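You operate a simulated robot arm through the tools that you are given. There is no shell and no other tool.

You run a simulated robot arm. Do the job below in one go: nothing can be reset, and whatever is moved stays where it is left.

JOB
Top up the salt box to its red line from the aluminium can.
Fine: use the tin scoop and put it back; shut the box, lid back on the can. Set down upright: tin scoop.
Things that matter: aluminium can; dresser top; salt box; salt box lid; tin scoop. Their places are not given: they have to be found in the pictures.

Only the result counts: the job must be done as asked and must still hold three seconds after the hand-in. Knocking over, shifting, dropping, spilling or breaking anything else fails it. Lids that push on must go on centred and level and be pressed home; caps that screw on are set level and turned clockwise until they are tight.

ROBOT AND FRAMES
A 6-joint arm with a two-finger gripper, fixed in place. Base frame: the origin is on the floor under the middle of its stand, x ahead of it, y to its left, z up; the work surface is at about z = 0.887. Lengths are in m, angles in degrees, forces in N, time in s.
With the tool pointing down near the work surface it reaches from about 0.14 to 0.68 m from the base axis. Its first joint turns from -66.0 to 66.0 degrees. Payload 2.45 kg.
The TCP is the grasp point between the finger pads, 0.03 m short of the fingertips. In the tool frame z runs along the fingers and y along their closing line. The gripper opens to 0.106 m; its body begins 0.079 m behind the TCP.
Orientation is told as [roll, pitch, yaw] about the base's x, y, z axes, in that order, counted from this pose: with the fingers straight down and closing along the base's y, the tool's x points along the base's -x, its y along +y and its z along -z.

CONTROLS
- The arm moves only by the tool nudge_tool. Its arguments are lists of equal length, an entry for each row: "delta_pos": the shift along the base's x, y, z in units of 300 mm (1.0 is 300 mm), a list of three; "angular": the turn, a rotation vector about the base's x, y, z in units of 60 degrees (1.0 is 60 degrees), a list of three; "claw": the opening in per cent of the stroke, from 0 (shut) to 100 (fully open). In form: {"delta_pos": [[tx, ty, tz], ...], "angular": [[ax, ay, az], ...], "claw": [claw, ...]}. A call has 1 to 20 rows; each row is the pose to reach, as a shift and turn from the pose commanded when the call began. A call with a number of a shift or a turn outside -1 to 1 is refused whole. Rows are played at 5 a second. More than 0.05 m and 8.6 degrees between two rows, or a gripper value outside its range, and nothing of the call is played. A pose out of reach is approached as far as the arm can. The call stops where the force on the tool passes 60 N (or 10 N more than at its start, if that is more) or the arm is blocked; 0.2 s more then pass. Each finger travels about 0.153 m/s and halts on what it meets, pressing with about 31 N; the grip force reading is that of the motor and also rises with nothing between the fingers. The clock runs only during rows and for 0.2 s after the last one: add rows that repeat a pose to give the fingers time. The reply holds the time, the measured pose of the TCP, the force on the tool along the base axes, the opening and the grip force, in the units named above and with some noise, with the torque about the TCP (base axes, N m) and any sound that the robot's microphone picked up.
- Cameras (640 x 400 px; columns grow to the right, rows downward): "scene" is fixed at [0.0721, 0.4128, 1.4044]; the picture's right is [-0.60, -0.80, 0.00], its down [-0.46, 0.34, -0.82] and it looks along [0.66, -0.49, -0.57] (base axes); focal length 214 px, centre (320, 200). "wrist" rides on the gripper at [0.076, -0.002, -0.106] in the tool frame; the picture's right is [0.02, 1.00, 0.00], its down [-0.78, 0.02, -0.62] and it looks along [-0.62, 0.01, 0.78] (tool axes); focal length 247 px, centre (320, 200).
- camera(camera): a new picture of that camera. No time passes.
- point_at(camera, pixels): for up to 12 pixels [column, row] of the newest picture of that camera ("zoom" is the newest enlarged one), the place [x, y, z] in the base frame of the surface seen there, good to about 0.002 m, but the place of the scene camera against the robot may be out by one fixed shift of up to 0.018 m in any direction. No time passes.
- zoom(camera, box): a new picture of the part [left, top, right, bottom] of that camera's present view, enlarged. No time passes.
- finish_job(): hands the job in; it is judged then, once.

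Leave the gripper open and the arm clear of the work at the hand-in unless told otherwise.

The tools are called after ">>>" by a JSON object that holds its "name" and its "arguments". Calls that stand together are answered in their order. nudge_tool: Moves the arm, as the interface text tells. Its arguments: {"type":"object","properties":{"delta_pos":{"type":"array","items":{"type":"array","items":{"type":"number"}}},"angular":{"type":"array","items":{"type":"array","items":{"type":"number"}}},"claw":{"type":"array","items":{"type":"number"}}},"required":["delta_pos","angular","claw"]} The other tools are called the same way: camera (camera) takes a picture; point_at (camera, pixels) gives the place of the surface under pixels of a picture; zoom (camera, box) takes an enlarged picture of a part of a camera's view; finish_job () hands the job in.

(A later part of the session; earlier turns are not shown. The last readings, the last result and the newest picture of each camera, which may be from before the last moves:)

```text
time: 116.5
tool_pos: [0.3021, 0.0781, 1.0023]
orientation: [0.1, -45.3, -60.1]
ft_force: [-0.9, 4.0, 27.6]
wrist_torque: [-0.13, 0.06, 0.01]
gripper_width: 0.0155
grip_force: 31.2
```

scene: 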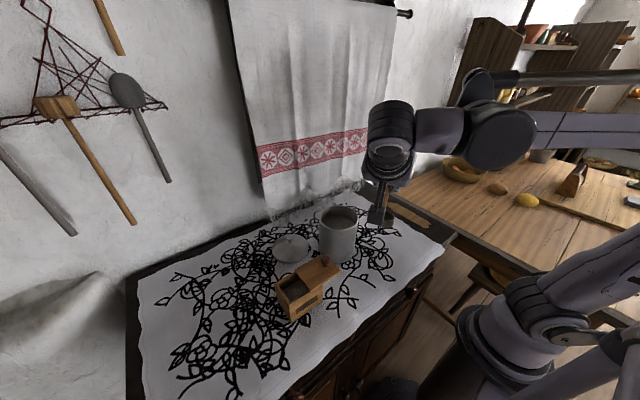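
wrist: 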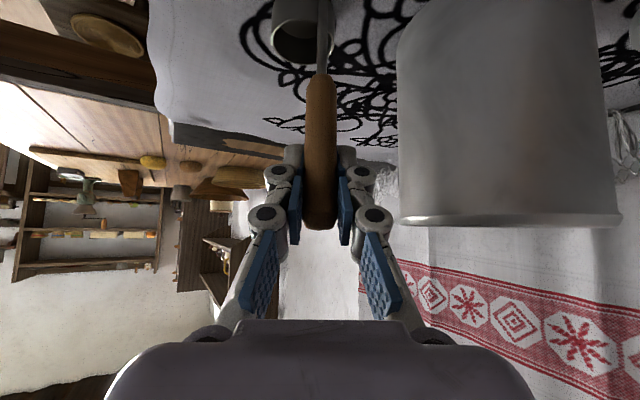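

Touchdown (27 N). I'll ease back 0.4 mm, then open the fingers slowly.

>>> {"name": "nudge_tool", "arguments": {"delta_pos": [[0, 0, 0.0013], [0, 0, 0.0013], [0, 0, 0.0013], [0, 0, 0.0013], [0, 0, 0.0013], [0, 0, 0.0013]], "angular": [[0, 0, 0], [0, 0, 0], [0, 0, 0], [0, 0, 0], [0, 0, 0], [0, 0, 0]], "claw": [5, 14, 18, 25, 35, 47]}}

>>> {"name": "camera", "arguments": {"camera": "wrist"}}

>>> {"name": "zoom", "arguments": {"camera": "scene", "box": [350, 220, 400, 280]}}

```text
time: 117.9
tool_pos: [0.3002, 0.0777, 1.0025]
orientation: [0.1, -45.0, -60.0]
ft_force: [-0.7, 0.0, 0.8]
wrist_torque: [0.01, 0.02, -0.02]
gripper_width: 0.0498
grip_force: 0.0
```

```text
taken
```

wrist: 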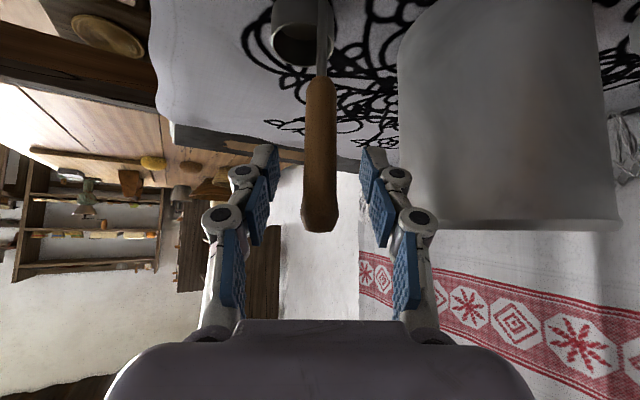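

```text
6.67 times, centred on (375, 250) of scene
```

zoom: 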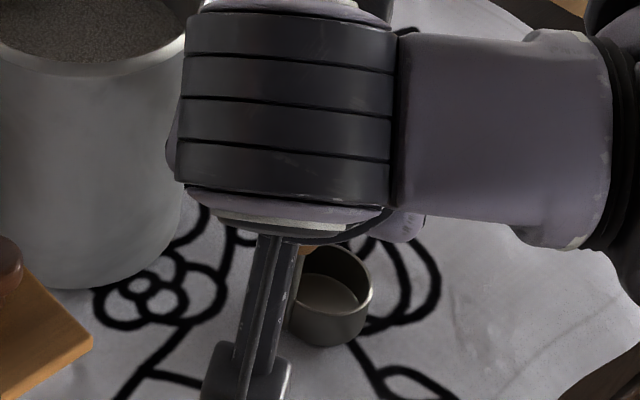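

The scoop stands on its own, free between the open fingers. I'll retreat along the finger direction and then rise.

>>> {"name": "nudge_tool", "arguments": {"delta_pos": [[-0.018, 0.031, 0.035], [-0.041, 0.071, 0.082], [-0.07, 0.122, 0.141], [-0.106, 0.1836, 0.2121], [-0.106, 0.1836, 0.35], [-0.106, 0.1836, 0.48], [-0.106, 0.1836, 0.48]], "angular": [[0, 0, 0], [0, 0, 0], [0, 0, 0], [0, 0, 0], [0, 0, 0], [0, 0, 0], [0, 0, 0]], "claw": [47, 47, 47, 47, 47, 47, 47]}}

>>> {"name": "camera", "arguments": {"camera": "scene"}}

>>> {"name": "zoom", "arguments": {"camera": "scene", "box": [350, 220, 400, 280]}}

```text
time: 119.5
tool_pos: [0.2695, 0.1339, 1.1486]
orientation: [0.0, -45.0, -60.0]
ft_force: [0.2, 0.6, -0.6]
wrist_torque: [0.0, -0.01, 0.02]
gripper_width: 0.0497
grip_force: 0.1
```

```text
taken
```

scene: 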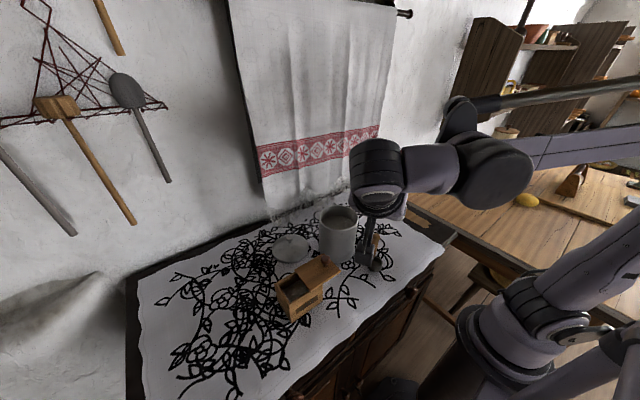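

```text
6.67 times, centred on (375, 250) of scene
```

zoom: 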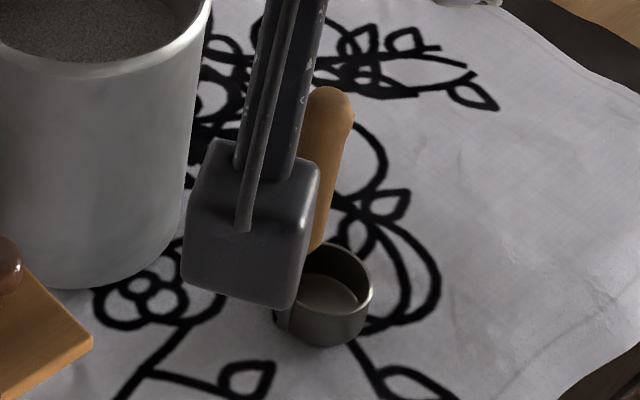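

The scoop is upright at its original place. Next the can lid: I'll straighten the tool, turn to yaw 0 and go above the lid near (0.501, 0.220).

>>> {"name": "nudge_tool", "arguments": {"delta_pos": [[0, 0, 0.02], [0, 0, 0.04], [0, 0, 0.06], [0, 0, 0.08], [0, 0, 0.1], [0, 0, 0.1], [0, 0, 0.1]], "angular": [[0.108, 0.0625, 0], [0.2165, 0.125, 0], [0.325, 0.1875, 0], [0.433, 0.25, 0], [0.541, 0.3125, 0], [0.6495, 0.375, 0], [0.6495, 0.375, 0]], "claw": [47, 47, 47, 47, 47, 47, 47]}}

>>> {"name": "nudge_tool", "arguments": {"delta_pos": [[0.06, 0.02, 0], [0.16, 0.06, 0], [0.27, 0.1, 0], [0.38, 0.14, 0], [0.49, 0.18, 0], [0.6, 0.22, 0], [0.7, 0.26, 0], [0.77, 0.288, 0], [0.77, 0.288, -0.1], [0.77, 0.288, -0.2], [0.77, 0.288, -0.2]], "angular": [[0, 0, 0.125], [0, 0, 0.25], [0, 0, 0.375], [0, 0, 0.5], [0, 0, 0.625], [0, 0, 0.75], [0, 0, 0.875], [0, 0, 1.0], [0, 0, 1.0], [0, 0, 1.0], [0, 0, 1.0]], "claw": [47, 47, 47, 47, 47, 47, 47, 47, 47, 47, 47]}}

>>> {"name": "camera", "arguments": {"camera": "wrist"}}

```text
time: 121.1
tool_pos: [0.2705, 0.1332, 1.177]
orientation: [0.0, 0.1, -60.0]
ft_force: [-0.7, 0.4, -0.2]
wrist_torque: [-0.01, 0.04, 0.02]
gripper_width: 0.0498
grip_force: 0.1
```

```text
time: 123.5
tool_pos: [0.501, 0.2199, 1.1177]
orientation: [-0.1, 0.0, 0.0]
ft_force: [-0.2, -0.1, -0.7]
wrist_torque: [0.01, -0.01, 0.0]
gripper_width: 0.0499
grip_force: 0.0
```

```text
taken
```

wrist: 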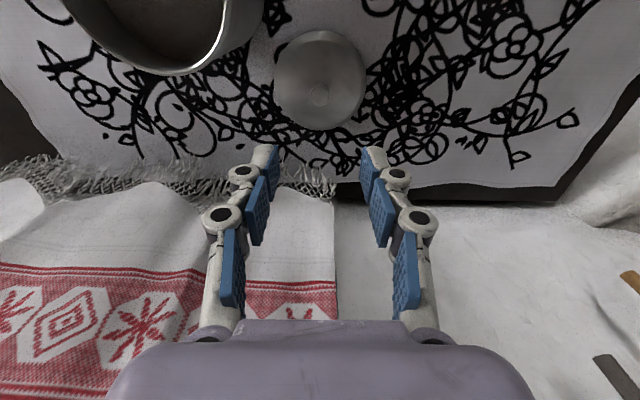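

>>> {"name": "point_at", "arguments": {"camera": "wrist", "pixels": [[319, 92], [319, 97], [311, 95], [328, 95], [319, 86], [319, 103], [319, 32], [319, 128], [275, 80], [364, 80]]}}

>>> {"name": "zoom", "arguments": {"camera": "wrist", "box": [260, 20, 380, 140]}}

```text
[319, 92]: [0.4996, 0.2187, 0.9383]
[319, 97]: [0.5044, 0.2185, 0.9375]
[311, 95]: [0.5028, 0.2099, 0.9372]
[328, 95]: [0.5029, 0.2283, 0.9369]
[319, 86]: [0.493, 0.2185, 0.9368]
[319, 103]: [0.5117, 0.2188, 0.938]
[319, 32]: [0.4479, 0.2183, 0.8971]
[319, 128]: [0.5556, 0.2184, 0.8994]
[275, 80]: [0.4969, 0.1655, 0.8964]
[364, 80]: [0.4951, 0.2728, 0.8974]
```

```text
3.33 times, centred on (320, 80) of wrist
```

zoom: 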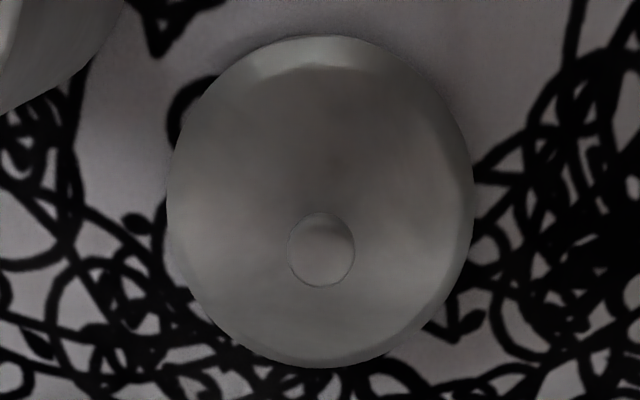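

The knob centre is (0.502, 0.219) with its top at 0.938. I'll descend to TCP z 0.952 and grip it as before.

>>> {"name": "nudge_tool", "arguments": {"delta_pos": [[0.003, -0.003, -0.1], [0.003, -0.003, -0.22], [0.003, -0.003, -0.34], [0.003, -0.003, -0.44], [0.003, -0.003, -0.51], [0.003, -0.003, -0.55], [0.003, -0.003, -0.55], [0.003, -0.003, -0.55], [0.003, -0.003, -0.55], [0.003, -0.003, -0.55]], "angular": [[0, 0, 0], [0, 0, 0], [0, 0, 0], [0, 0, 0], [0, 0, 0], [0, 0, 0], [0, 0, 0], [0, 0, 0], [0, 0, 0], [0, 0, 0]], "claw": [47, 47, 47, 47, 47, 47, 30, 15, 5, 5]}}

>>> {"name": "camera", "arguments": {"camera": "wrist"}}

```text
time: 125.7
tool_pos: [0.5009, 0.2191, 0.9533]
orientation: [-0.1, 0.0, 0.0]
ft_force: [-0.1, 0.4, 0.6]
wrist_torque: [0.03, -0.02, -0.02]
gripper_width: 0.0213
grip_force: 30.6
```

```text
taken
```

wrist: 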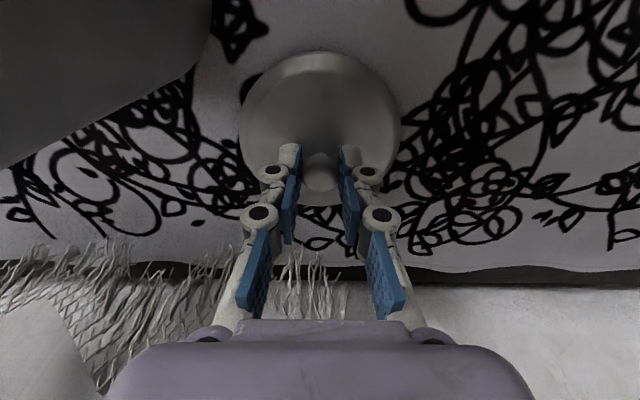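

Gripped. I'll lift it and carry it back above the can.

>>> {"name": "nudge_tool", "arguments": {"delta_pos": [[0, 0, 0.03], [0, 0, 0.1], [0, 0, 0.22], [0, 0, 0.36], [0, 0, 0.5], [0, 0, 0.6], [-0.04, -0.05, 0.62], [-0.11, -0.13, 0.62], [-0.18, -0.22, 0.62], [-0.24, -0.3, 0.62], [-0.29, -0.36, 0.62], [-0.308, -0.3787, 0.62], [-0.308, -0.3787, 0.62]], "angular": [[0, 0, 0], [0, 0, 0], [0, 0, 0], [0, 0, 0], [0, 0, 0], [0, 0, 0], [0, 0, 0], [0, 0, 0], [0, 0, 0], [0, 0, 0], [0, 0, 0], [0, 0, 0], [0, 0, 0]], "claw": [5, 5, 5, 5, 5, 5, 5, 5, 5, 5, 5, 5, 5]}}

>>> {"name": "zoom", "arguments": {"camera": "scene", "box": [300, 170, 380, 270]}}

>>> {"name": "camera", "arguments": {"camera": "wrist"}}

```text
time: 128.5
tool_pos: [0.4093, 0.1055, 1.1376]
orientation: [0.1, 0.0, 0.0]
ft_force: [0.2, 0.4, 0.3]
wrist_torque: [-0.02, 0.03, 0.04]
gripper_width: 0.0215
grip_force: 30.9
```

```text
4.00 times, centred on (340, 220) of scene
```

zoom: 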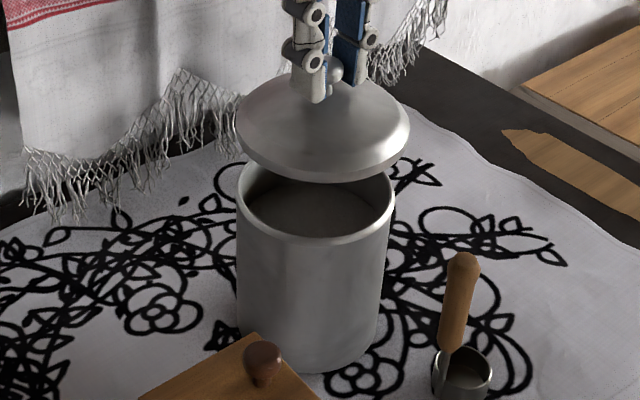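

```text
taken
```

wrist: 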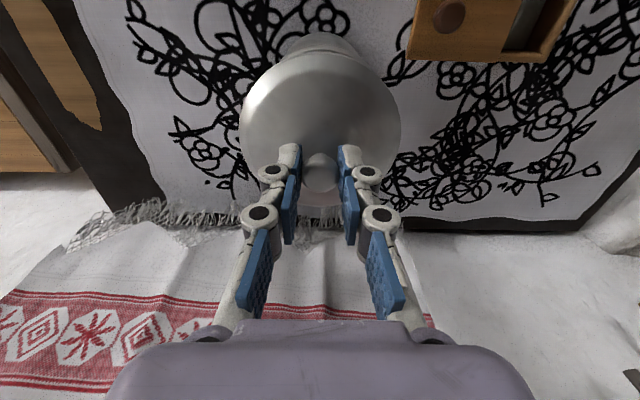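

I'll lower to about 10 mm above the seat and check alignment against the rim.

>>> {"name": "nudge_tool", "arguments": {"delta_pos": [[0, 0, -0.04], [0, 0, -0.08], [0, 0, -0.11], [0, 0, -0.128], [0, 0, -0.128]], "angular": [[0, 0, 0], [0, 0, 0], [0, 0, 0], [0, 0, 0], [0, 0, 0]], "claw": [5, 5, 5, 5, 5]}}

>>> {"name": "zoom", "arguments": {"camera": "scene", "box": [312, 190, 368, 246]}}

>>> {"name": "camera", "arguments": {"camera": "wrist"}}

>>> {"name": "zoom", "arguments": {"camera": "wrist", "box": [230, 20, 410, 200]}}

```text
time: 129.7
tool_pos: [0.4087, 0.1052, 1.099]
orientation: [0.0, 0.0, -0.1]
ft_force: [-0.6, 0.3, -0.5]
wrist_torque: [-0.02, -0.03, 0.0]
gripper_width: 0.0213
grip_force: 31.2
```

```text
7.14 times, centred on (340, 218) of scene
```

zoom: 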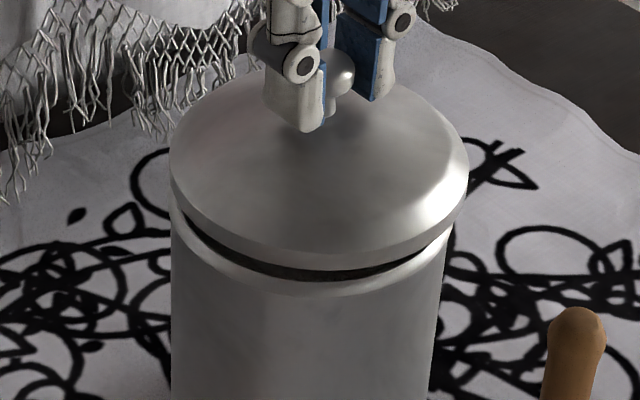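

```text
taken
```

wrist: 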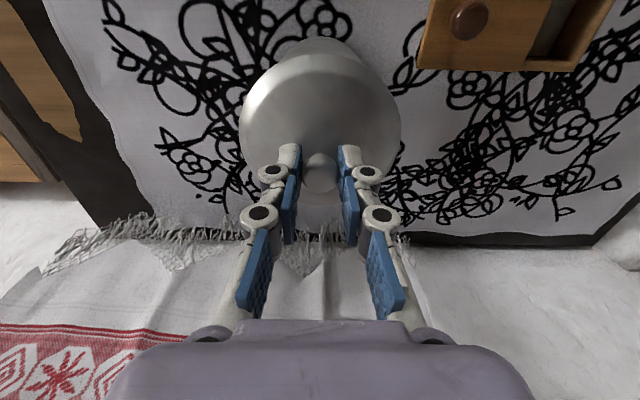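

```text
2.22 times, centred on (320, 110) of wrist
```

zoom: 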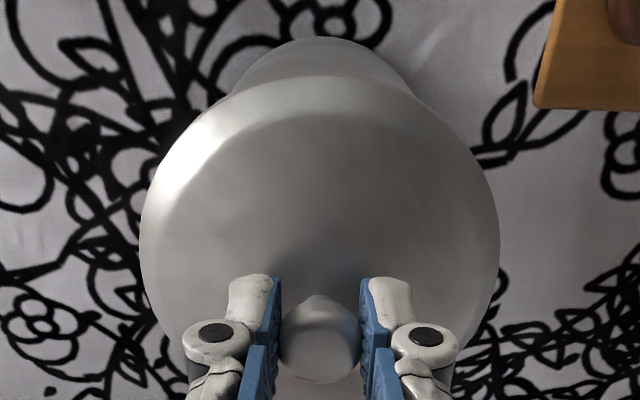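

To compare directly, I'll take the same zoom box I used at removal, when the lid was lifted 8 mm.

>>> {"name": "zoom", "arguments": {"camera": "scene", "box": [300, 190, 370, 270]}}

>>> {"name": "point_at", "arguments": {"camera": "wrist", "pixels": [[320, 160], [320, 175], [310, 172], [331, 172], [320, 80], [320, 62], [245, 110], [395, 110]]}}

```text
5.00 times, centred on (335, 230) of scene
```

zoom: 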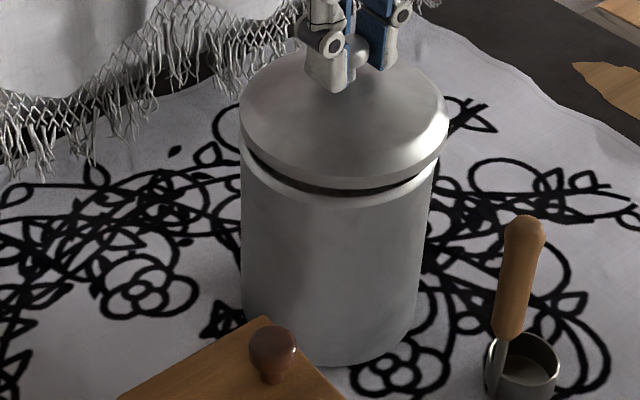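

```text
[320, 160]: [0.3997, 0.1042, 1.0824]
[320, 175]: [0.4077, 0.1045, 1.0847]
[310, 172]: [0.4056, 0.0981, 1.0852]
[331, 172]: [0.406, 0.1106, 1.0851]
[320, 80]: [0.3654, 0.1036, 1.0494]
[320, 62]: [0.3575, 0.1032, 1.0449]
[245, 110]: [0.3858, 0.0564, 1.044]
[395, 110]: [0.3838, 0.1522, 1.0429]
```

The alignment matches the removal picture to within about 1 mm. I'll lower slowly towards contact.

>>> {"name": "nudge_tool", "arguments": {"delta_pos": [[0, 0, -0.01], [0, 0, -0.018], [0, 0, -0.024], [0, 0, -0.028], [0, 0, -0.031], [0, 0, -0.031]], "angular": [[0, 0, 0], [0, 0, 0], [0, 0, 0], [0, 0, 0], [0, 0, 0], [0, 0, 0]], "claw": [5, 5, 5, 5, 5, 5]}}

>>> {"name": "zoom", "arguments": {"camera": "scene", "box": [300, 190, 370, 270]}}

```text
time: 131.1
tool_pos: [0.409, 0.1053, 1.0888]
orientation: [0.0, 0.1, 0.0]
ft_force: [-0.1, 0.8, -0.4]
wrist_torque: [0.01, 0.0, -0.02]
gripper_width: 0.0212
grip_force: 30.4
```

```text
5.00 times, centred on (335, 230) of scene
```

zoom: 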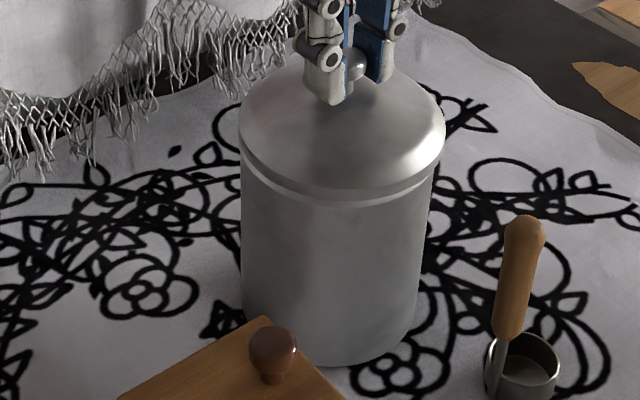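

The lid is nearly on the rim with no contact force yet. I'll continue in 0.5 mm steps, pressing until it seats.

>>> {"name": "nudge_tool", "arguments": {"delta_pos": [[0, 0, -0.002], [0, 0, -0.004], [0, 0, -0.006], [0, 0, -0.008], [0, 0, -0.008]], "angular": [[0, 0, 0], [0, 0, 0], [0, 0, 0], [0, 0, 0], [0, 0, 0]], "claw": [5, 5, 5, 5, 5]}}

```text
time: 132.3
tool_pos: [0.4089, 0.1048, 1.087]
orientation: [0.1, -0.1, 0.0]
ft_force: [0.1, -0.3, -1.2]
wrist_torque: [0.01, 0.0, 0.02]
gripper_width: 0.0211
grip_force: 30.9
```

>>> {"name": "nudge_tool", "arguments": {"delta_pos": [[0, 0, -0.002], [0, 0, -0.004], [0, 0, -0.006], [0, 0, -0.008], [0, 0, -0.008]], "angular": [[0, 0, 0], [0, 0, 0], [0, 0, 0], [0, 0, 0], [0, 0, 0]], "claw": [5, 5, 5, 5, 5]}}

>>> {"name": "zoom", "arguments": {"camera": "scene", "box": [300, 190, 370, 270]}}

```text
time: 133.5
tool_pos: [0.4101, 0.106, 1.085]
orientation: [0.2, -0.1, 0.0]
ft_force: [9.3, 4.7, 30.8]
wrist_torque: [0.09, -0.36, -0.05]
gripper_width: 0.0211
grip_force: 31.0
heard: snap
```

```text
5.00 times, centred on (335, 230) of scene
```

zoom: 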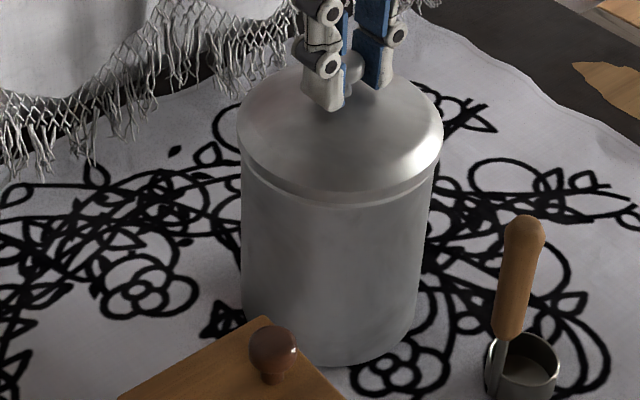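

I heard a snap as the lid was pressed home (31 N). I'll release gently without pulling up, and listen.

>>> {"name": "nudge_tool", "arguments": {"delta_pos": [[0, 0, 0.001], [0, 0, 0.001], [0, 0, 0.001], [0, 0, 0.001], [0, 0, 0.001]], "angular": [[0, 0, 0], [0, 0, 0], [0, 0, 0], [0, 0, 0], [0, 0, 0]], "claw": [5, 20, 30, 45, 45]}}

>>> {"name": "nudge_tool", "arguments": {"delta_pos": [[0, 0, 0.05], [0, 0, 0.12], [0, 0, 0.22], [0, 0, 0.3], [0, 0, 0.3]], "angular": [[0, 0, 0], [0, 0, 0], [0, 0, 0], [0, 0, 0], [0, 0, 0]], "claw": [45, 45, 45, 45, 45]}}

>>> {"name": "camera", "arguments": {"camera": "wrist"}}

>>> {"name": "zoom", "arguments": {"camera": "scene", "box": [300, 190, 370, 270]}}

```text
time: 134.7
tool_pos: [0.4097, 0.1059, 1.0855]
orientation: [0.0, 0.0, 0.0]
ft_force: [0.0, 0.0, 0.0]
wrist_torque: [0.01, -0.01, 0.01]
gripper_width: 0.0475
grip_force: 0.1
```

```text
time: 135.9
tool_pos: [0.408, 0.1061, 1.1752]
orientation: [0.0, 0.0, 0.1]
ft_force: [0.0, 0.4, -1.0]
wrist_torque: [-0.02, -0.06, 0.01]
gripper_width: 0.0479
grip_force: 0.1
```

```text
taken
```

wrist: 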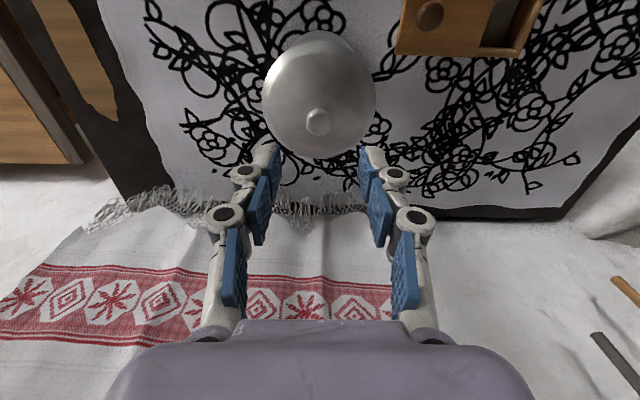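

```text
5.00 times, centred on (335, 230) of scene
```

zoom: 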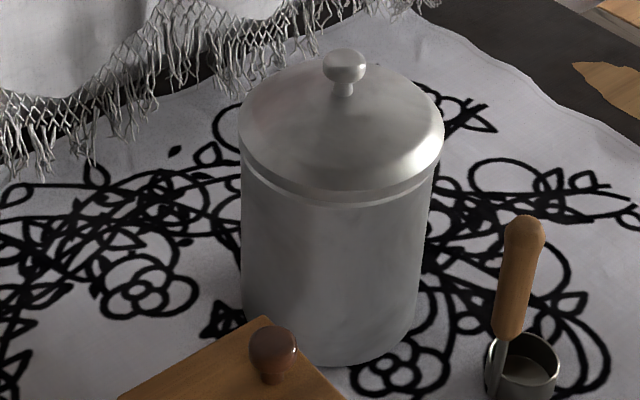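

No further snap. I'll check the lid's height and level against the original (knob top 1.0737).

>>> {"name": "point_at", "arguments": {"camera": "wrist", "pixels": [[317, 115], [317, 120], [317, 126], [309, 120], [326, 120], [317, 40], [266, 90], [372, 90], [317, 148], [290, 70], [345, 70]]}}

>>> {"name": "zoom", "arguments": {"camera": "scene", "box": [310, 190, 366, 240]}}

>>> {"name": "zoom", "arguments": {"camera": "wrist", "box": [250, 20, 390, 160]}}

```text
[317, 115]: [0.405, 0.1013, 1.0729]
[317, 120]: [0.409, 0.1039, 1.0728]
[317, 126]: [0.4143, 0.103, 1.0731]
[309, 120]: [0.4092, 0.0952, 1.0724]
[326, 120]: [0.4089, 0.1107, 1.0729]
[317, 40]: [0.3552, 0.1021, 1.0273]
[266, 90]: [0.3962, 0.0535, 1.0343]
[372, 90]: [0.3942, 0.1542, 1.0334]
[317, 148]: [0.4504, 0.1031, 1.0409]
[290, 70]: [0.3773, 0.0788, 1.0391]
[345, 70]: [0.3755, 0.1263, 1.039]
```

```text
8.00 times, centred on (338, 215) of scene
```

zoom: 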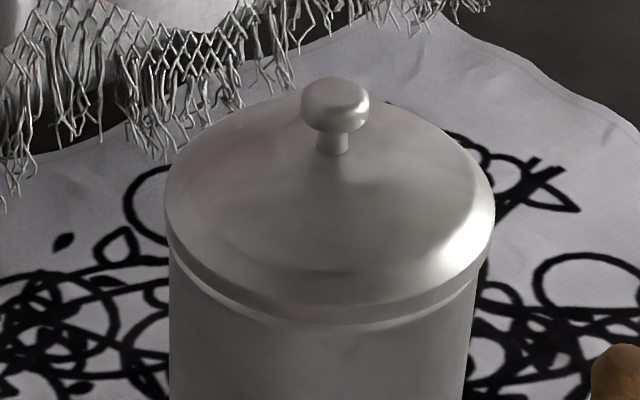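

```text
2.86 times, centred on (320, 90) of wrist
```

zoom: 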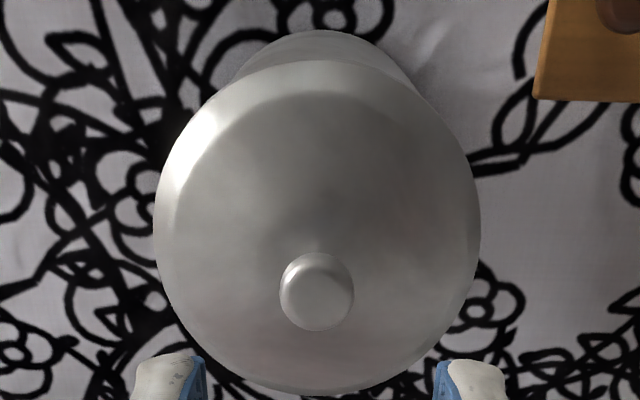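

The lid is home: knob top at 1.073, level on both sides and centred. Now I'll close the salt box: turn to yaw 90, fingers closed, and hover on the −y side of its knob.

>>> {"name": "nudge_tool", "arguments": {"delta_pos": [[-0.03, 0.02, 0], [-0.07, 0.05, 0], [-0.1, 0.08, 0], [-0.13, 0.11, 0], [-0.16, 0.14, 0], [-0.19, 0.17, 0], [-0.21, 0.19, 0], [-0.233, 0.213, 0], [-0.233, 0.213, 0]], "angular": [[0, 0, 0.125], [0, 0, 0.25], [0, 0, 0.375], [0, 0, 0.5], [0, 0, 0.625], [0, 0, 0.75], [0, 0, 0.875], [0, 0, 1.0], [0, 0, 1.0]], "claw": [30, 10, 0, 0, 0, 0, 0, 0, 0]}}

>>> {"name": "nudge_tool", "arguments": {"delta_pos": [[0, 0, -0.03], [0, 0, -0.07], [0, 0, -0.11], [0, 0, -0.15], [0, 0, -0.15]], "angular": [[0, 0, 0.125], [0, 0, 0.25], [0, 0, 0.375], [0, 0, 0.5], [0, 0, 0.5]], "claw": [0, 0, 0, 0, 0]}}

>>> {"name": "camera", "arguments": {"camera": "wrist"}}

```text
time: 137.9
tool_pos: [0.3384, 0.1693, 1.1751]
orientation: [0.0, -0.1, 60.0]
ft_force: [-0.5, 0.1, -0.1]
wrist_torque: [0.01, -0.01, -0.03]
gripper_width: 0.0
grip_force: 28.6
```

```text
time: 139.1
tool_pos: [0.3381, 0.1683, 1.13]
orientation: [0.1, 0.0, 90.0]
ft_force: [0.1, 0.1, -0.2]
wrist_torque: [0.04, -0.01, -0.01]
gripper_width: 0.0
grip_force: 28.8
```

```text
taken
```

wrist: 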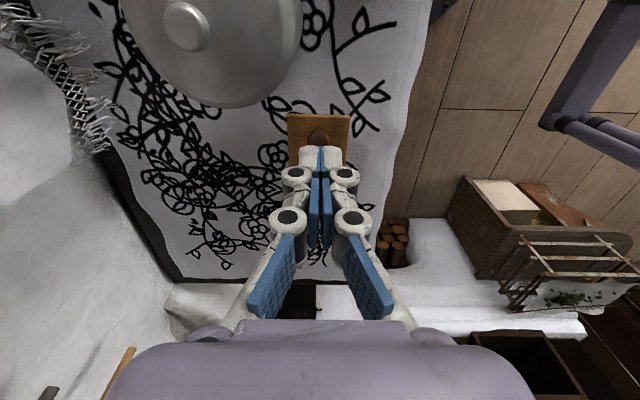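

>>> {"name": "zoom", "arguments": {"camera": "wrist", "box": [275, 105, 365, 195]}}

>>> {"name": "point_at", "arguments": {"camera": "wrist", "pixels": [[318, 135], [308, 137], [329, 137], [318, 131], [318, 141], [290, 116], [348, 117], [318, 115], [295, 160], [343, 160]]}}

>>> {"name": "zoom", "arguments": {"camera": "scene", "box": [264, 248, 348, 334]}}

```text
4.44 times, centred on (320, 150) of wrist
```

zoom: 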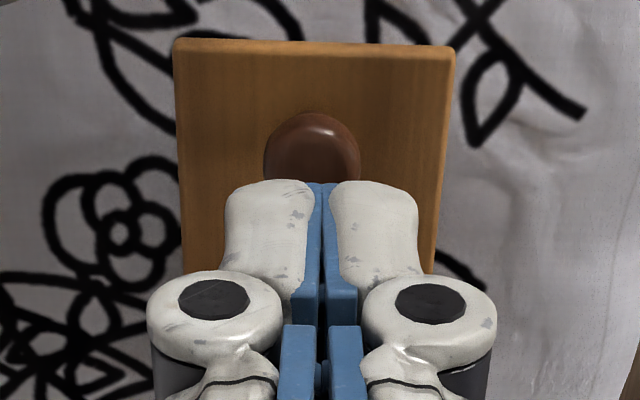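

```text
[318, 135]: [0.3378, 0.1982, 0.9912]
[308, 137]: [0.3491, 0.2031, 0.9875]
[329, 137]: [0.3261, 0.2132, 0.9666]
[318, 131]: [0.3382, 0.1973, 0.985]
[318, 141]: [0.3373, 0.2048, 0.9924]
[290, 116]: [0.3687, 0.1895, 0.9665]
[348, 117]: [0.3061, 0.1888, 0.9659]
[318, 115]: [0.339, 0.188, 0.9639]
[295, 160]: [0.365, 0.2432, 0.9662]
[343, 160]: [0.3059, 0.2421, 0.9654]
```

```text
4.65 times, centred on (306, 291) of scene
```

zoom: 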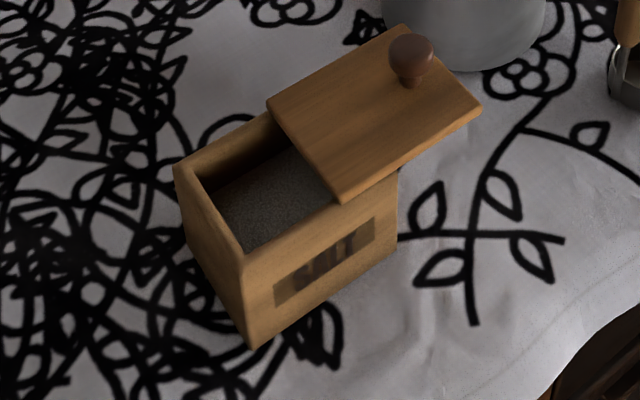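

The knob's near side is at y 0.197 and the lid's −y edge at 0.1885. I'll lower the closed fingers at y ≈ 0.170, tips about 4 mm above lid level, just outside the lid.

>>> {"name": "nudge_tool", "arguments": {"delta_pos": [[0, 0.005, -0.1], [0, 0.005, -0.2], [0, 0.005, -0.3], [0, 0.005, -0.38], [0, 0.005, -0.43], [0, 0.005, -0.43]], "angular": [[0, 0, 0], [0, 0, 0], [0, 0, 0], [0, 0, 0], [0, 0, 0], [0, 0, 0]], "claw": [0, 0, 0, 0, 0, 0]}}

>>> {"name": "zoom", "arguments": {"camera": "scene", "box": [264, 238, 364, 334]}}

>>> {"name": "camera", "arguments": {"camera": "wrist"}}

```text
time: 140.5
tool_pos: [0.3401, 0.1714, 1.0015]
orientation: [0.1, 0.0, 90.0]
ft_force: [0.2, 0.2, 0.6]
wrist_torque: [0.01, -0.04, 0.02]
gripper_width: 0.0
grip_force: 28.6
```

```text
4.17 times, centred on (314, 286) of scene
```

zoom: 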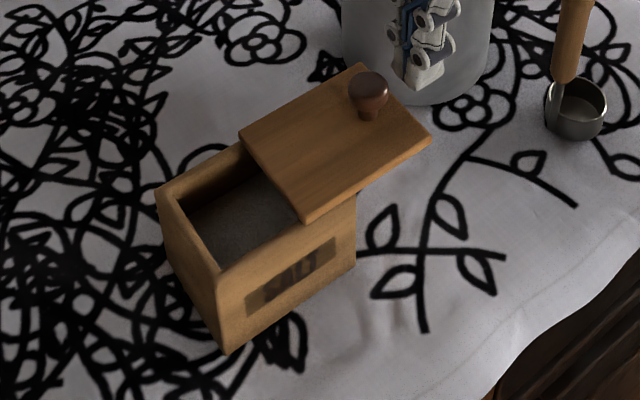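

```text
taken
```

wrist: 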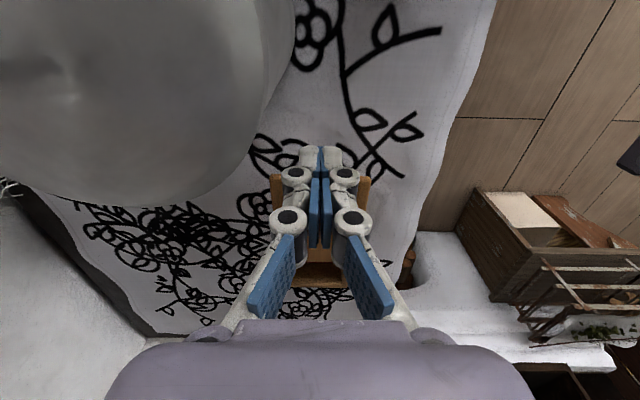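

The fingers are in position. I'll push +y slowly, about 44 mm of travel of which roughly 28 mm is lid motion.

>>> {"name": "nudge_tool", "arguments": {"delta_pos": [[-0.006, 0.02, 0], [-0.006, 0.035, 0], [-0.006, 0.048, 0], [-0.006, 0.06, 0], [-0.006, 0.072, 0], [-0.006, 0.084, 0], [-0.006, 0.096, 0], [-0.006, 0.108, 0], [-0.006, 0.12, 0], [-0.006, 0.132, 0], [-0.006, 0.145, 0], [-0.006, 0.145, 0]], "angular": [[0, 0, 0], [0, 0, 0], [0, 0, 0], [0, 0, 0], [0, 0, 0], [0, 0, 0], [0, 0, 0], [0, 0, 0], [0, 0, 0], [0, 0, 0], [0, 0, 0], [0, 0, 0]], "claw": [0, 0, 0, 0, 0, 0, 0, 0, 0, 0, 0, 0]}}

>>> {"name": "zoom", "arguments": {"camera": "scene", "box": [264, 248, 348, 334]}}

```text
time: 143.1
tool_pos: [0.3376, 0.2148, 1.001]
orientation: [-0.1, 0.0, 90.0]
ft_force: [-0.1, -0.5, -0.3]
wrist_torque: [0.0, -0.01, 0.0]
gripper_width: 0.0
grip_force: 28.3
```

```text
4.65 times, centred on (306, 291) of scene
```

zoom: 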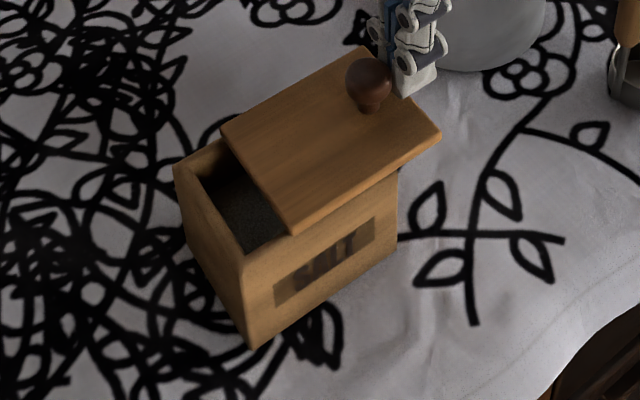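

The lid is closing freely and the body hasn't moved. I'll push another 24 mm, slower towards the end.

>>> {"name": "nudge_tool", "arguments": {"delta_pos": [[0, 0.01, 0], [0, 0.02, 0], [0, 0.03, 0], [0, 0.04, 0], [0, 0.05, 0], [0, 0.058, 0], [0, 0.066, 0], [0, 0.073, 0], [0, 0.08, 0], [0, 0.08, 0]], "angular": [[0, 0, 0], [0, 0, 0], [0, 0, 0], [0, 0, 0], [0, 0, 0], [0, 0, 0], [0, 0, 0], [0, 0, 0], [0, 0, 0], [0, 0, 0]], "claw": [0, 0, 0, 0, 0, 0, 0, 0, 0, 0]}}

>>> {"name": "zoom", "arguments": {"camera": "scene", "box": [264, 248, 348, 334]}}

>>> {"name": "camera", "arguments": {"camera": "wrist"}}

```text
time: 145.3
tool_pos: [0.3363, 0.237, 1.0012]
orientation: [-0.1, 0.0, 90.0]
ft_force: [0.3, 0.5, -0.2]
wrist_torque: [0.0, -0.01, 0.01]
gripper_width: 0.0001
grip_force: 29.4
```

```text
4.65 times, centred on (306, 291) of scene
```

zoom: 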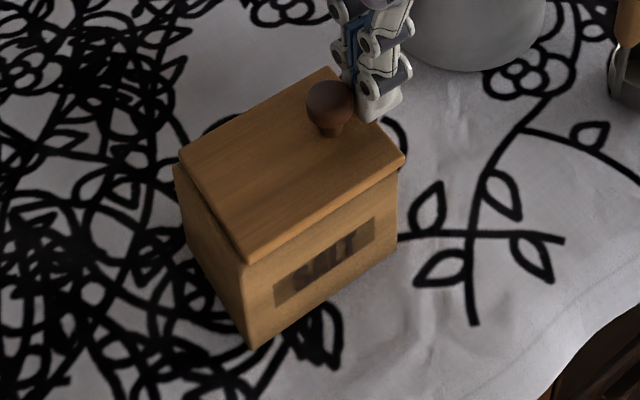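

```text
taken
```

wrist: 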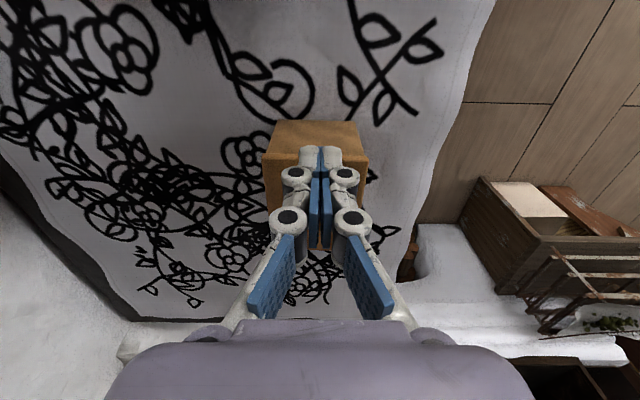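

Almost shut, with a few millimetres left. I'll creep the rest in 1 mm steps and watch the force.

>>> {"name": "nudge_tool", "arguments": {"delta_pos": [[0, 0.004, 0], [0, 0.008, 0], [0, 0.012, 0], [0, 0.016, 0], [0, 0.016, 0]], "angular": [[0, 0, 0], [0, 0, 0], [0, 0, 0], [0, 0, 0], [0, 0, 0]], "claw": [0, 0, 0, 0, 0]}}

>>> {"name": "zoom", "arguments": {"camera": "scene", "box": [264, 248, 348, 334]}}

>>> {"name": "camera", "arguments": {"camera": "wrist"}}

>>> {"name": "zoom", "arguments": {"camera": "wrist", "box": [255, 110, 385, 200]}}

>>> {"name": "point_at", "arguments": {"camera": "wrist", "pixels": [[285, 130], [285, 140], [285, 150], [285, 153], [285, 156], [285, 160], [355, 130], [355, 145], [355, 152], [355, 156], [355, 160], [275, 180]]}}

```text
time: 146.5
tool_pos: [0.337, 0.2439, 1.0013]
orientation: [0.0, 0.0, 90.0]
ft_force: [0.1, -4.0, 1.1]
wrist_torque: [-0.04, 0.0, 0.01]
gripper_width: 0.0
grip_force: 29.0
```

```text
4.65 times, centred on (306, 291) of scene
```

zoom: 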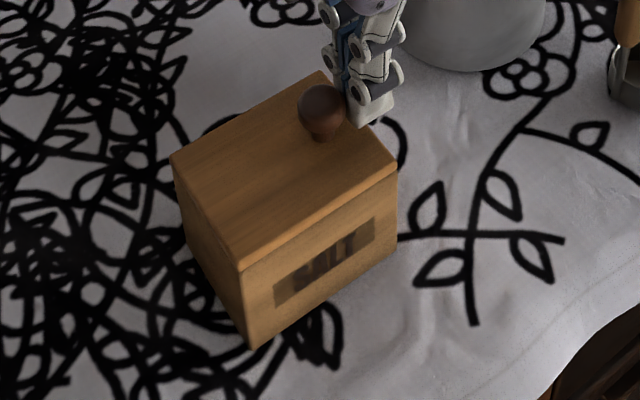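

```text
taken
```

wrist: 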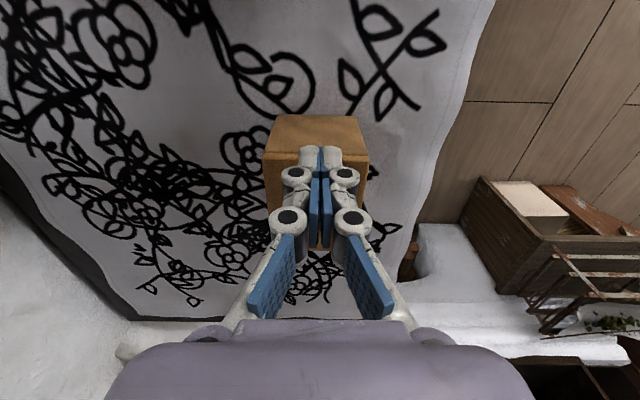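

```text
4.44 times, centred on (320, 155) of wrist
```

zoom: 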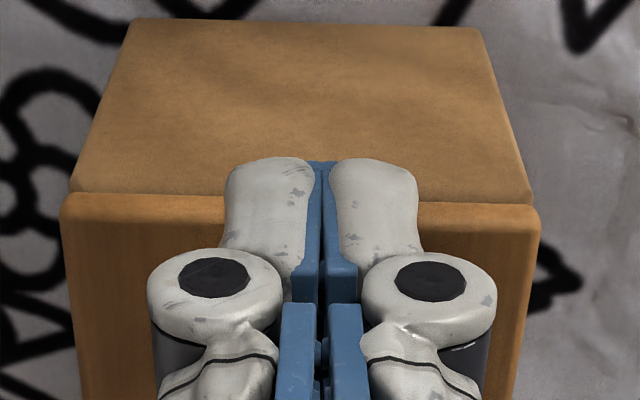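

```text
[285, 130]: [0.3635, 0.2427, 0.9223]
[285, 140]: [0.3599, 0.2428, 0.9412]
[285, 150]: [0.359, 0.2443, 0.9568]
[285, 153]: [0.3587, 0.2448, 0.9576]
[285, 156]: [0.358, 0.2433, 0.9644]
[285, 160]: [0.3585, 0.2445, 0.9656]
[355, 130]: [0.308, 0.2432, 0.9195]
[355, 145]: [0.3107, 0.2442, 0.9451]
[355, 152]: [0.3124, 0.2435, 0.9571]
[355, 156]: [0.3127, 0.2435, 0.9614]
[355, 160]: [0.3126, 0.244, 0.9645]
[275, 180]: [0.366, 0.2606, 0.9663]
```

The lid edge sits at y 0.244 against the body face at 0.243, the same relation as at the start, and the push met a 4 N stop, so the box is shut. The body had earlier been dragged about 15 mm in −y, so I'll back off, drop the closed fingers lower in front of the −y face, and nudge the whole box gently back.

>>> {"name": "nudge_tool", "arguments": {"delta_pos": [[0, -0.02, 0], [0, -0.05, 0], [0, -0.085, 0], [0, -0.085, -0.05], [0, -0.085, -0.1], [0, -0.085, -0.15], [0, -0.085, -0.185], [0, -0.085, -0.185]], "angular": [[0, 0, 0], [0, 0, 0], [0, 0, 0], [0, 0, 0], [0, 0, 0], [0, 0, 0], [0, 0, 0], [0, 0, 0]], "claw": [0, 0, 0, 0, 0, 0, 0, 0]}}

>>> {"name": "camera", "arguments": {"camera": "wrist"}}

>>> {"name": "zoom", "arguments": {"camera": "scene", "box": [264, 228, 364, 334]}}

```text
time: 148.3
tool_pos: [0.3362, 0.2179, 0.9458]
orientation: [0.1, 0.0, 90.0]
ft_force: [-0.1, -0.4, 0.6]
wrist_torque: [-0.02, 0.02, -0.01]
gripper_width: 0.0001
grip_force: 28.5
```

```text
taken
```

wrist: 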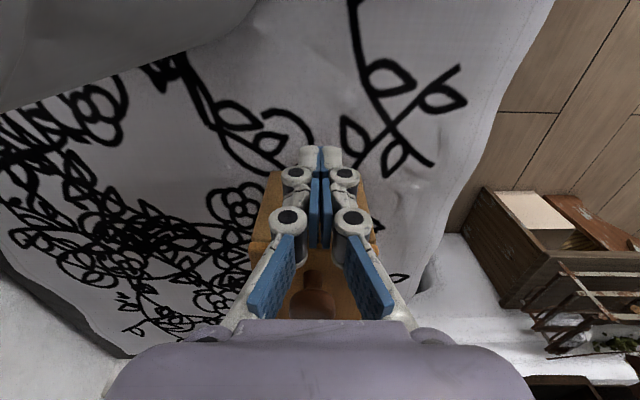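

```text
3.77 times, centred on (314, 281) of scene
```

zoom: 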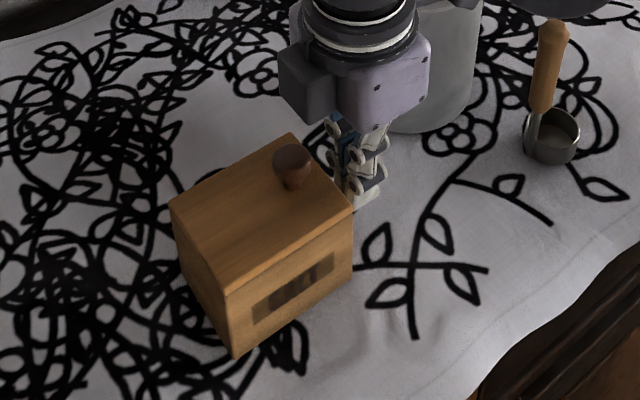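

The fingers are in front of the −y face with clear space. I'll push +y slowly in 1.2 mm steps.

>>> {"name": "nudge_tool", "arguments": {"delta_pos": [[0, 0.01, 0], [0, 0.02, 0], [0, 0.03, 0], [0, 0.037, 0], [0, 0.042, 0], [0, 0.047, 0], [0, 0.052, 0], [0, 0.057, 0], [0, 0.062, 0], [0, 0.062, 0]], "angular": [[0, 0, 0], [0, 0, 0], [0, 0, 0], [0, 0, 0], [0, 0, 0], [0, 0, 0], [0, 0, 0], [0, 0, 0], [0, 0, 0], [0, 0, 0]], "claw": [0, 0, 0, 0, 0, 0, 0, 0, 0, 0]}}

>>> {"name": "zoom", "arguments": {"camera": "scene", "box": [264, 228, 364, 334]}}

>>> {"name": "camera", "arguments": {"camera": "wrist"}}

```text
time: 150.5
tool_pos: [0.3373, 0.2365, 0.9478]
orientation: [0.0, 0.1, 90.0]
ft_force: [0.1, -3.6, 0.9]
wrist_torque: [0.06, -0.01, -0.01]
gripper_width: 0.0059
grip_force: 28.5
```

```text
3.77 times, centred on (314, 281) of scene
```

zoom: 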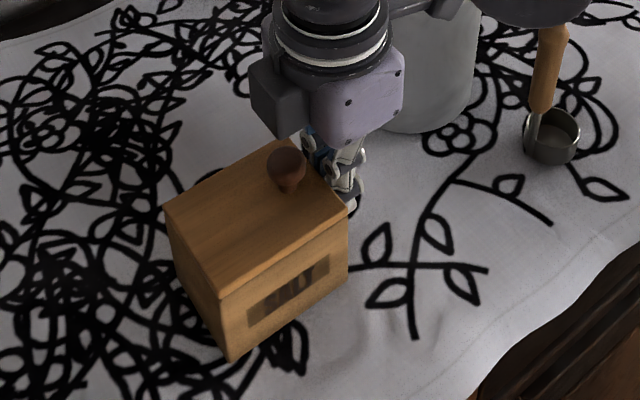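

```text
taken
```

wrist: 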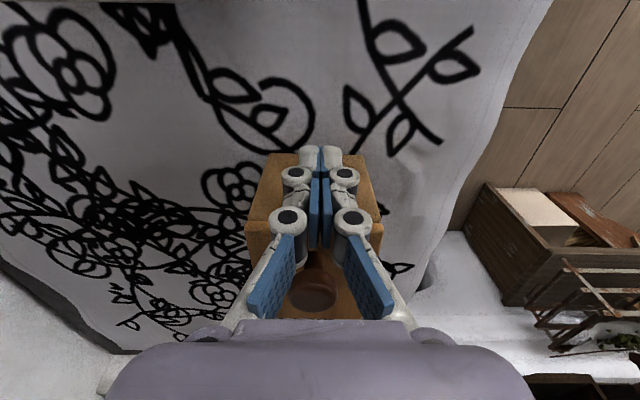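

The gripper width reads 0.0059, so something is wedging the fingers apart a little. I'll look closely before continuing.

>>> {"name": "zoom", "arguments": {"camera": "wrist", "box": [240, 130, 400, 330]}}

>>> {"name": "zoom", "arguments": {"camera": "scene", "box": [290, 250, 330, 290]}}

>>> {"name": "point_at", "arguments": {"camera": "wrist", "pixels": [[262, 190], [262, 210], [262, 222], [370, 190], [375, 222], [265, 235], [372, 240], [316, 290]]}}

```text
2.00 times, centred on (320, 230) of wrist
```

zoom: 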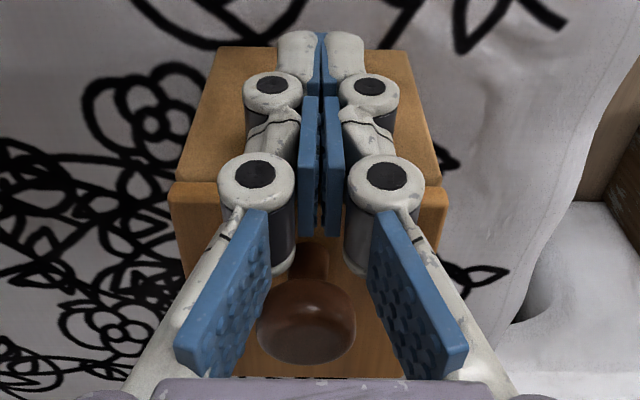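

```text
10.00 times, centred on (310, 270) of scene
```

zoom: 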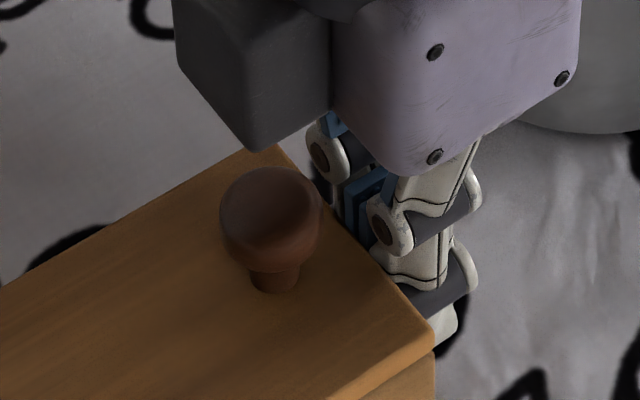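

```text
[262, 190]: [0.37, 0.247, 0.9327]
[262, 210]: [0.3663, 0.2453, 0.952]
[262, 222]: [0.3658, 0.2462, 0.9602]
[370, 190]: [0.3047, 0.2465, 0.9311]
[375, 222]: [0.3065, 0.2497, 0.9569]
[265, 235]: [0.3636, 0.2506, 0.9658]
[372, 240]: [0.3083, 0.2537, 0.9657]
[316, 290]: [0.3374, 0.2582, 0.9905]
```

The body face has moved about 3 mm to y 0.246 and nothing is jammed: the knob is free and the finger sides just rest on the box. I'll continue the gentle push for another 9 mm and check.

>>> {"name": "nudge_tool", "arguments": {"delta_pos": [[0, 0.004, 0], [0, 0.008, 0], [0, 0.012, 0], [0, 0.016, 0], [0, 0.02, 0], [0, 0.024, 0], [0, 0.028, 0], [0, 0.03, 0], [0, 0.03, 0]], "angular": [[0, 0, 0], [0, 0, 0], [0, 0, 0], [0, 0, 0], [0, 0, 0], [0, 0, 0], [0, 0, 0], [0, 0, 0], [0, 0, 0]], "claw": [6, 6, 6, 6, 6, 6, 6, 6, 6]}}

>>> {"name": "camera", "arguments": {"camera": "wrist"}}

>>> {"name": "zoom", "arguments": {"camera": "scene", "box": [264, 248, 348, 334]}}

>>> {"name": "point_at", "arguments": {"camera": "wrist", "pixels": [[262, 190], [262, 200], [262, 210], [370, 190], [372, 200], [375, 222], [265, 235], [372, 240], [316, 290]]}}

```text
time: 152.5
tool_pos: [0.3376, 0.2453, 0.9455]
orientation: [0.0, 0.0, 90.0]
ft_force: [0.1, -4.2, 3.1]
wrist_torque: [0.06, 0.0, 0.01]
gripper_width: 0.0062
grip_force: 0.1
```

```text
taken
```

wrist: 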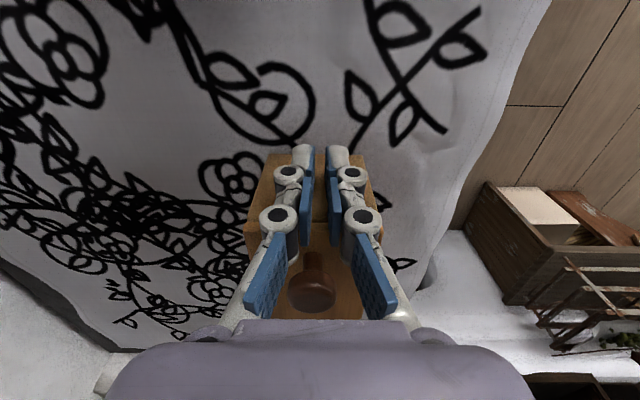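

```text
4.65 times, centred on (306, 291) of scene
```

zoom: 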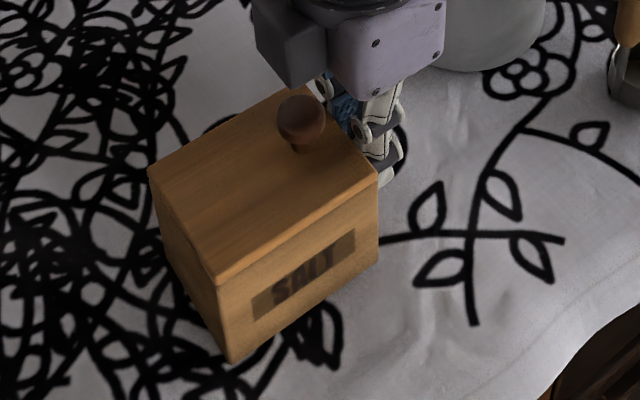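

```text
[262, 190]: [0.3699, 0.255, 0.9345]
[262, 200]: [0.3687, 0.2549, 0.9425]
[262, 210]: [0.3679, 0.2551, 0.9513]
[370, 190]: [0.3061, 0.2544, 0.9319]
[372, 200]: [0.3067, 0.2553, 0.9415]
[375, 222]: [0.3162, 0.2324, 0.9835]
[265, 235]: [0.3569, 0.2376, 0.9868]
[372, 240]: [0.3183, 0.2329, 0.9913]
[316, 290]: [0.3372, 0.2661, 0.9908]
```

The −y face is now at y 0.255, within about 3 mm of where it started. I'll back off and rise clear.

>>> {"name": "nudge_tool", "arguments": {"delta_pos": [[0, -0.02, 0], [0, -0.05, 0], [0, -0.08, 0.03], [0, -0.09, 0.13], [0, -0.09, 0.25], [0, -0.09, 0.4], [0, -0.05, 0.5], [0, -0.05, 0.5]], "angular": [[0, 0, 0], [0, 0, 0], [0, 0, 0], [0, 0, 0], [0, 0, 0], [0, 0, 0], [0, 0, 0], [0, 0, 0]], "claw": [0, 0, 0, 0, 0, 30, 50, 50]}}

>>> {"name": "camera", "arguments": {"camera": "wrist"}}

>>> {"name": "camera", "arguments": {"camera": "scene"}}

>>> {"name": "zoom", "arguments": {"camera": "scene", "box": [264, 258, 328, 334]}}

```text
time: 154.3
tool_pos: [0.3385, 0.2297, 1.0974]
orientation: [0.0, 0.0, 90.0]
ft_force: [-0.7, 0.6, 0.0]
wrist_torque: [-0.04, -0.01, 0.0]
gripper_width: 0.0529
grip_force: 0.1
```

```text
taken
```

wrist: 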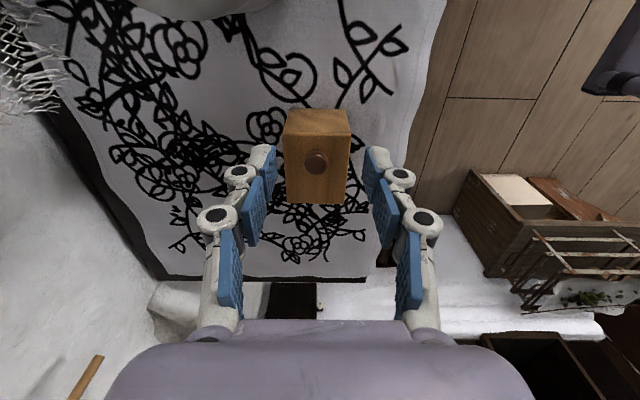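

```text
taken
```

scene: 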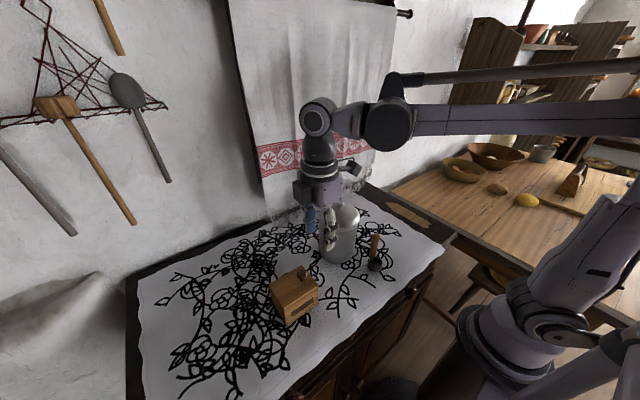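

```text
5.26 times, centred on (296, 296) of scene
```

zoom: 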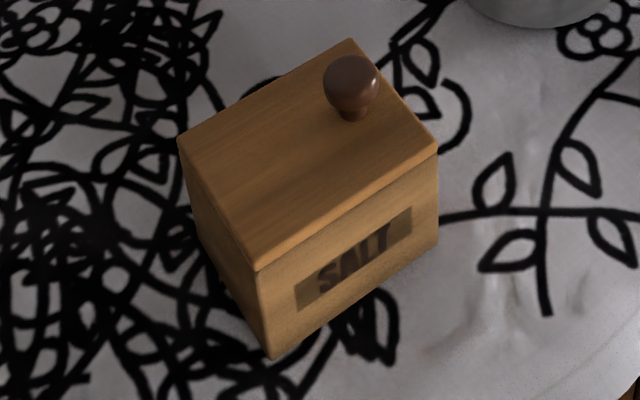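

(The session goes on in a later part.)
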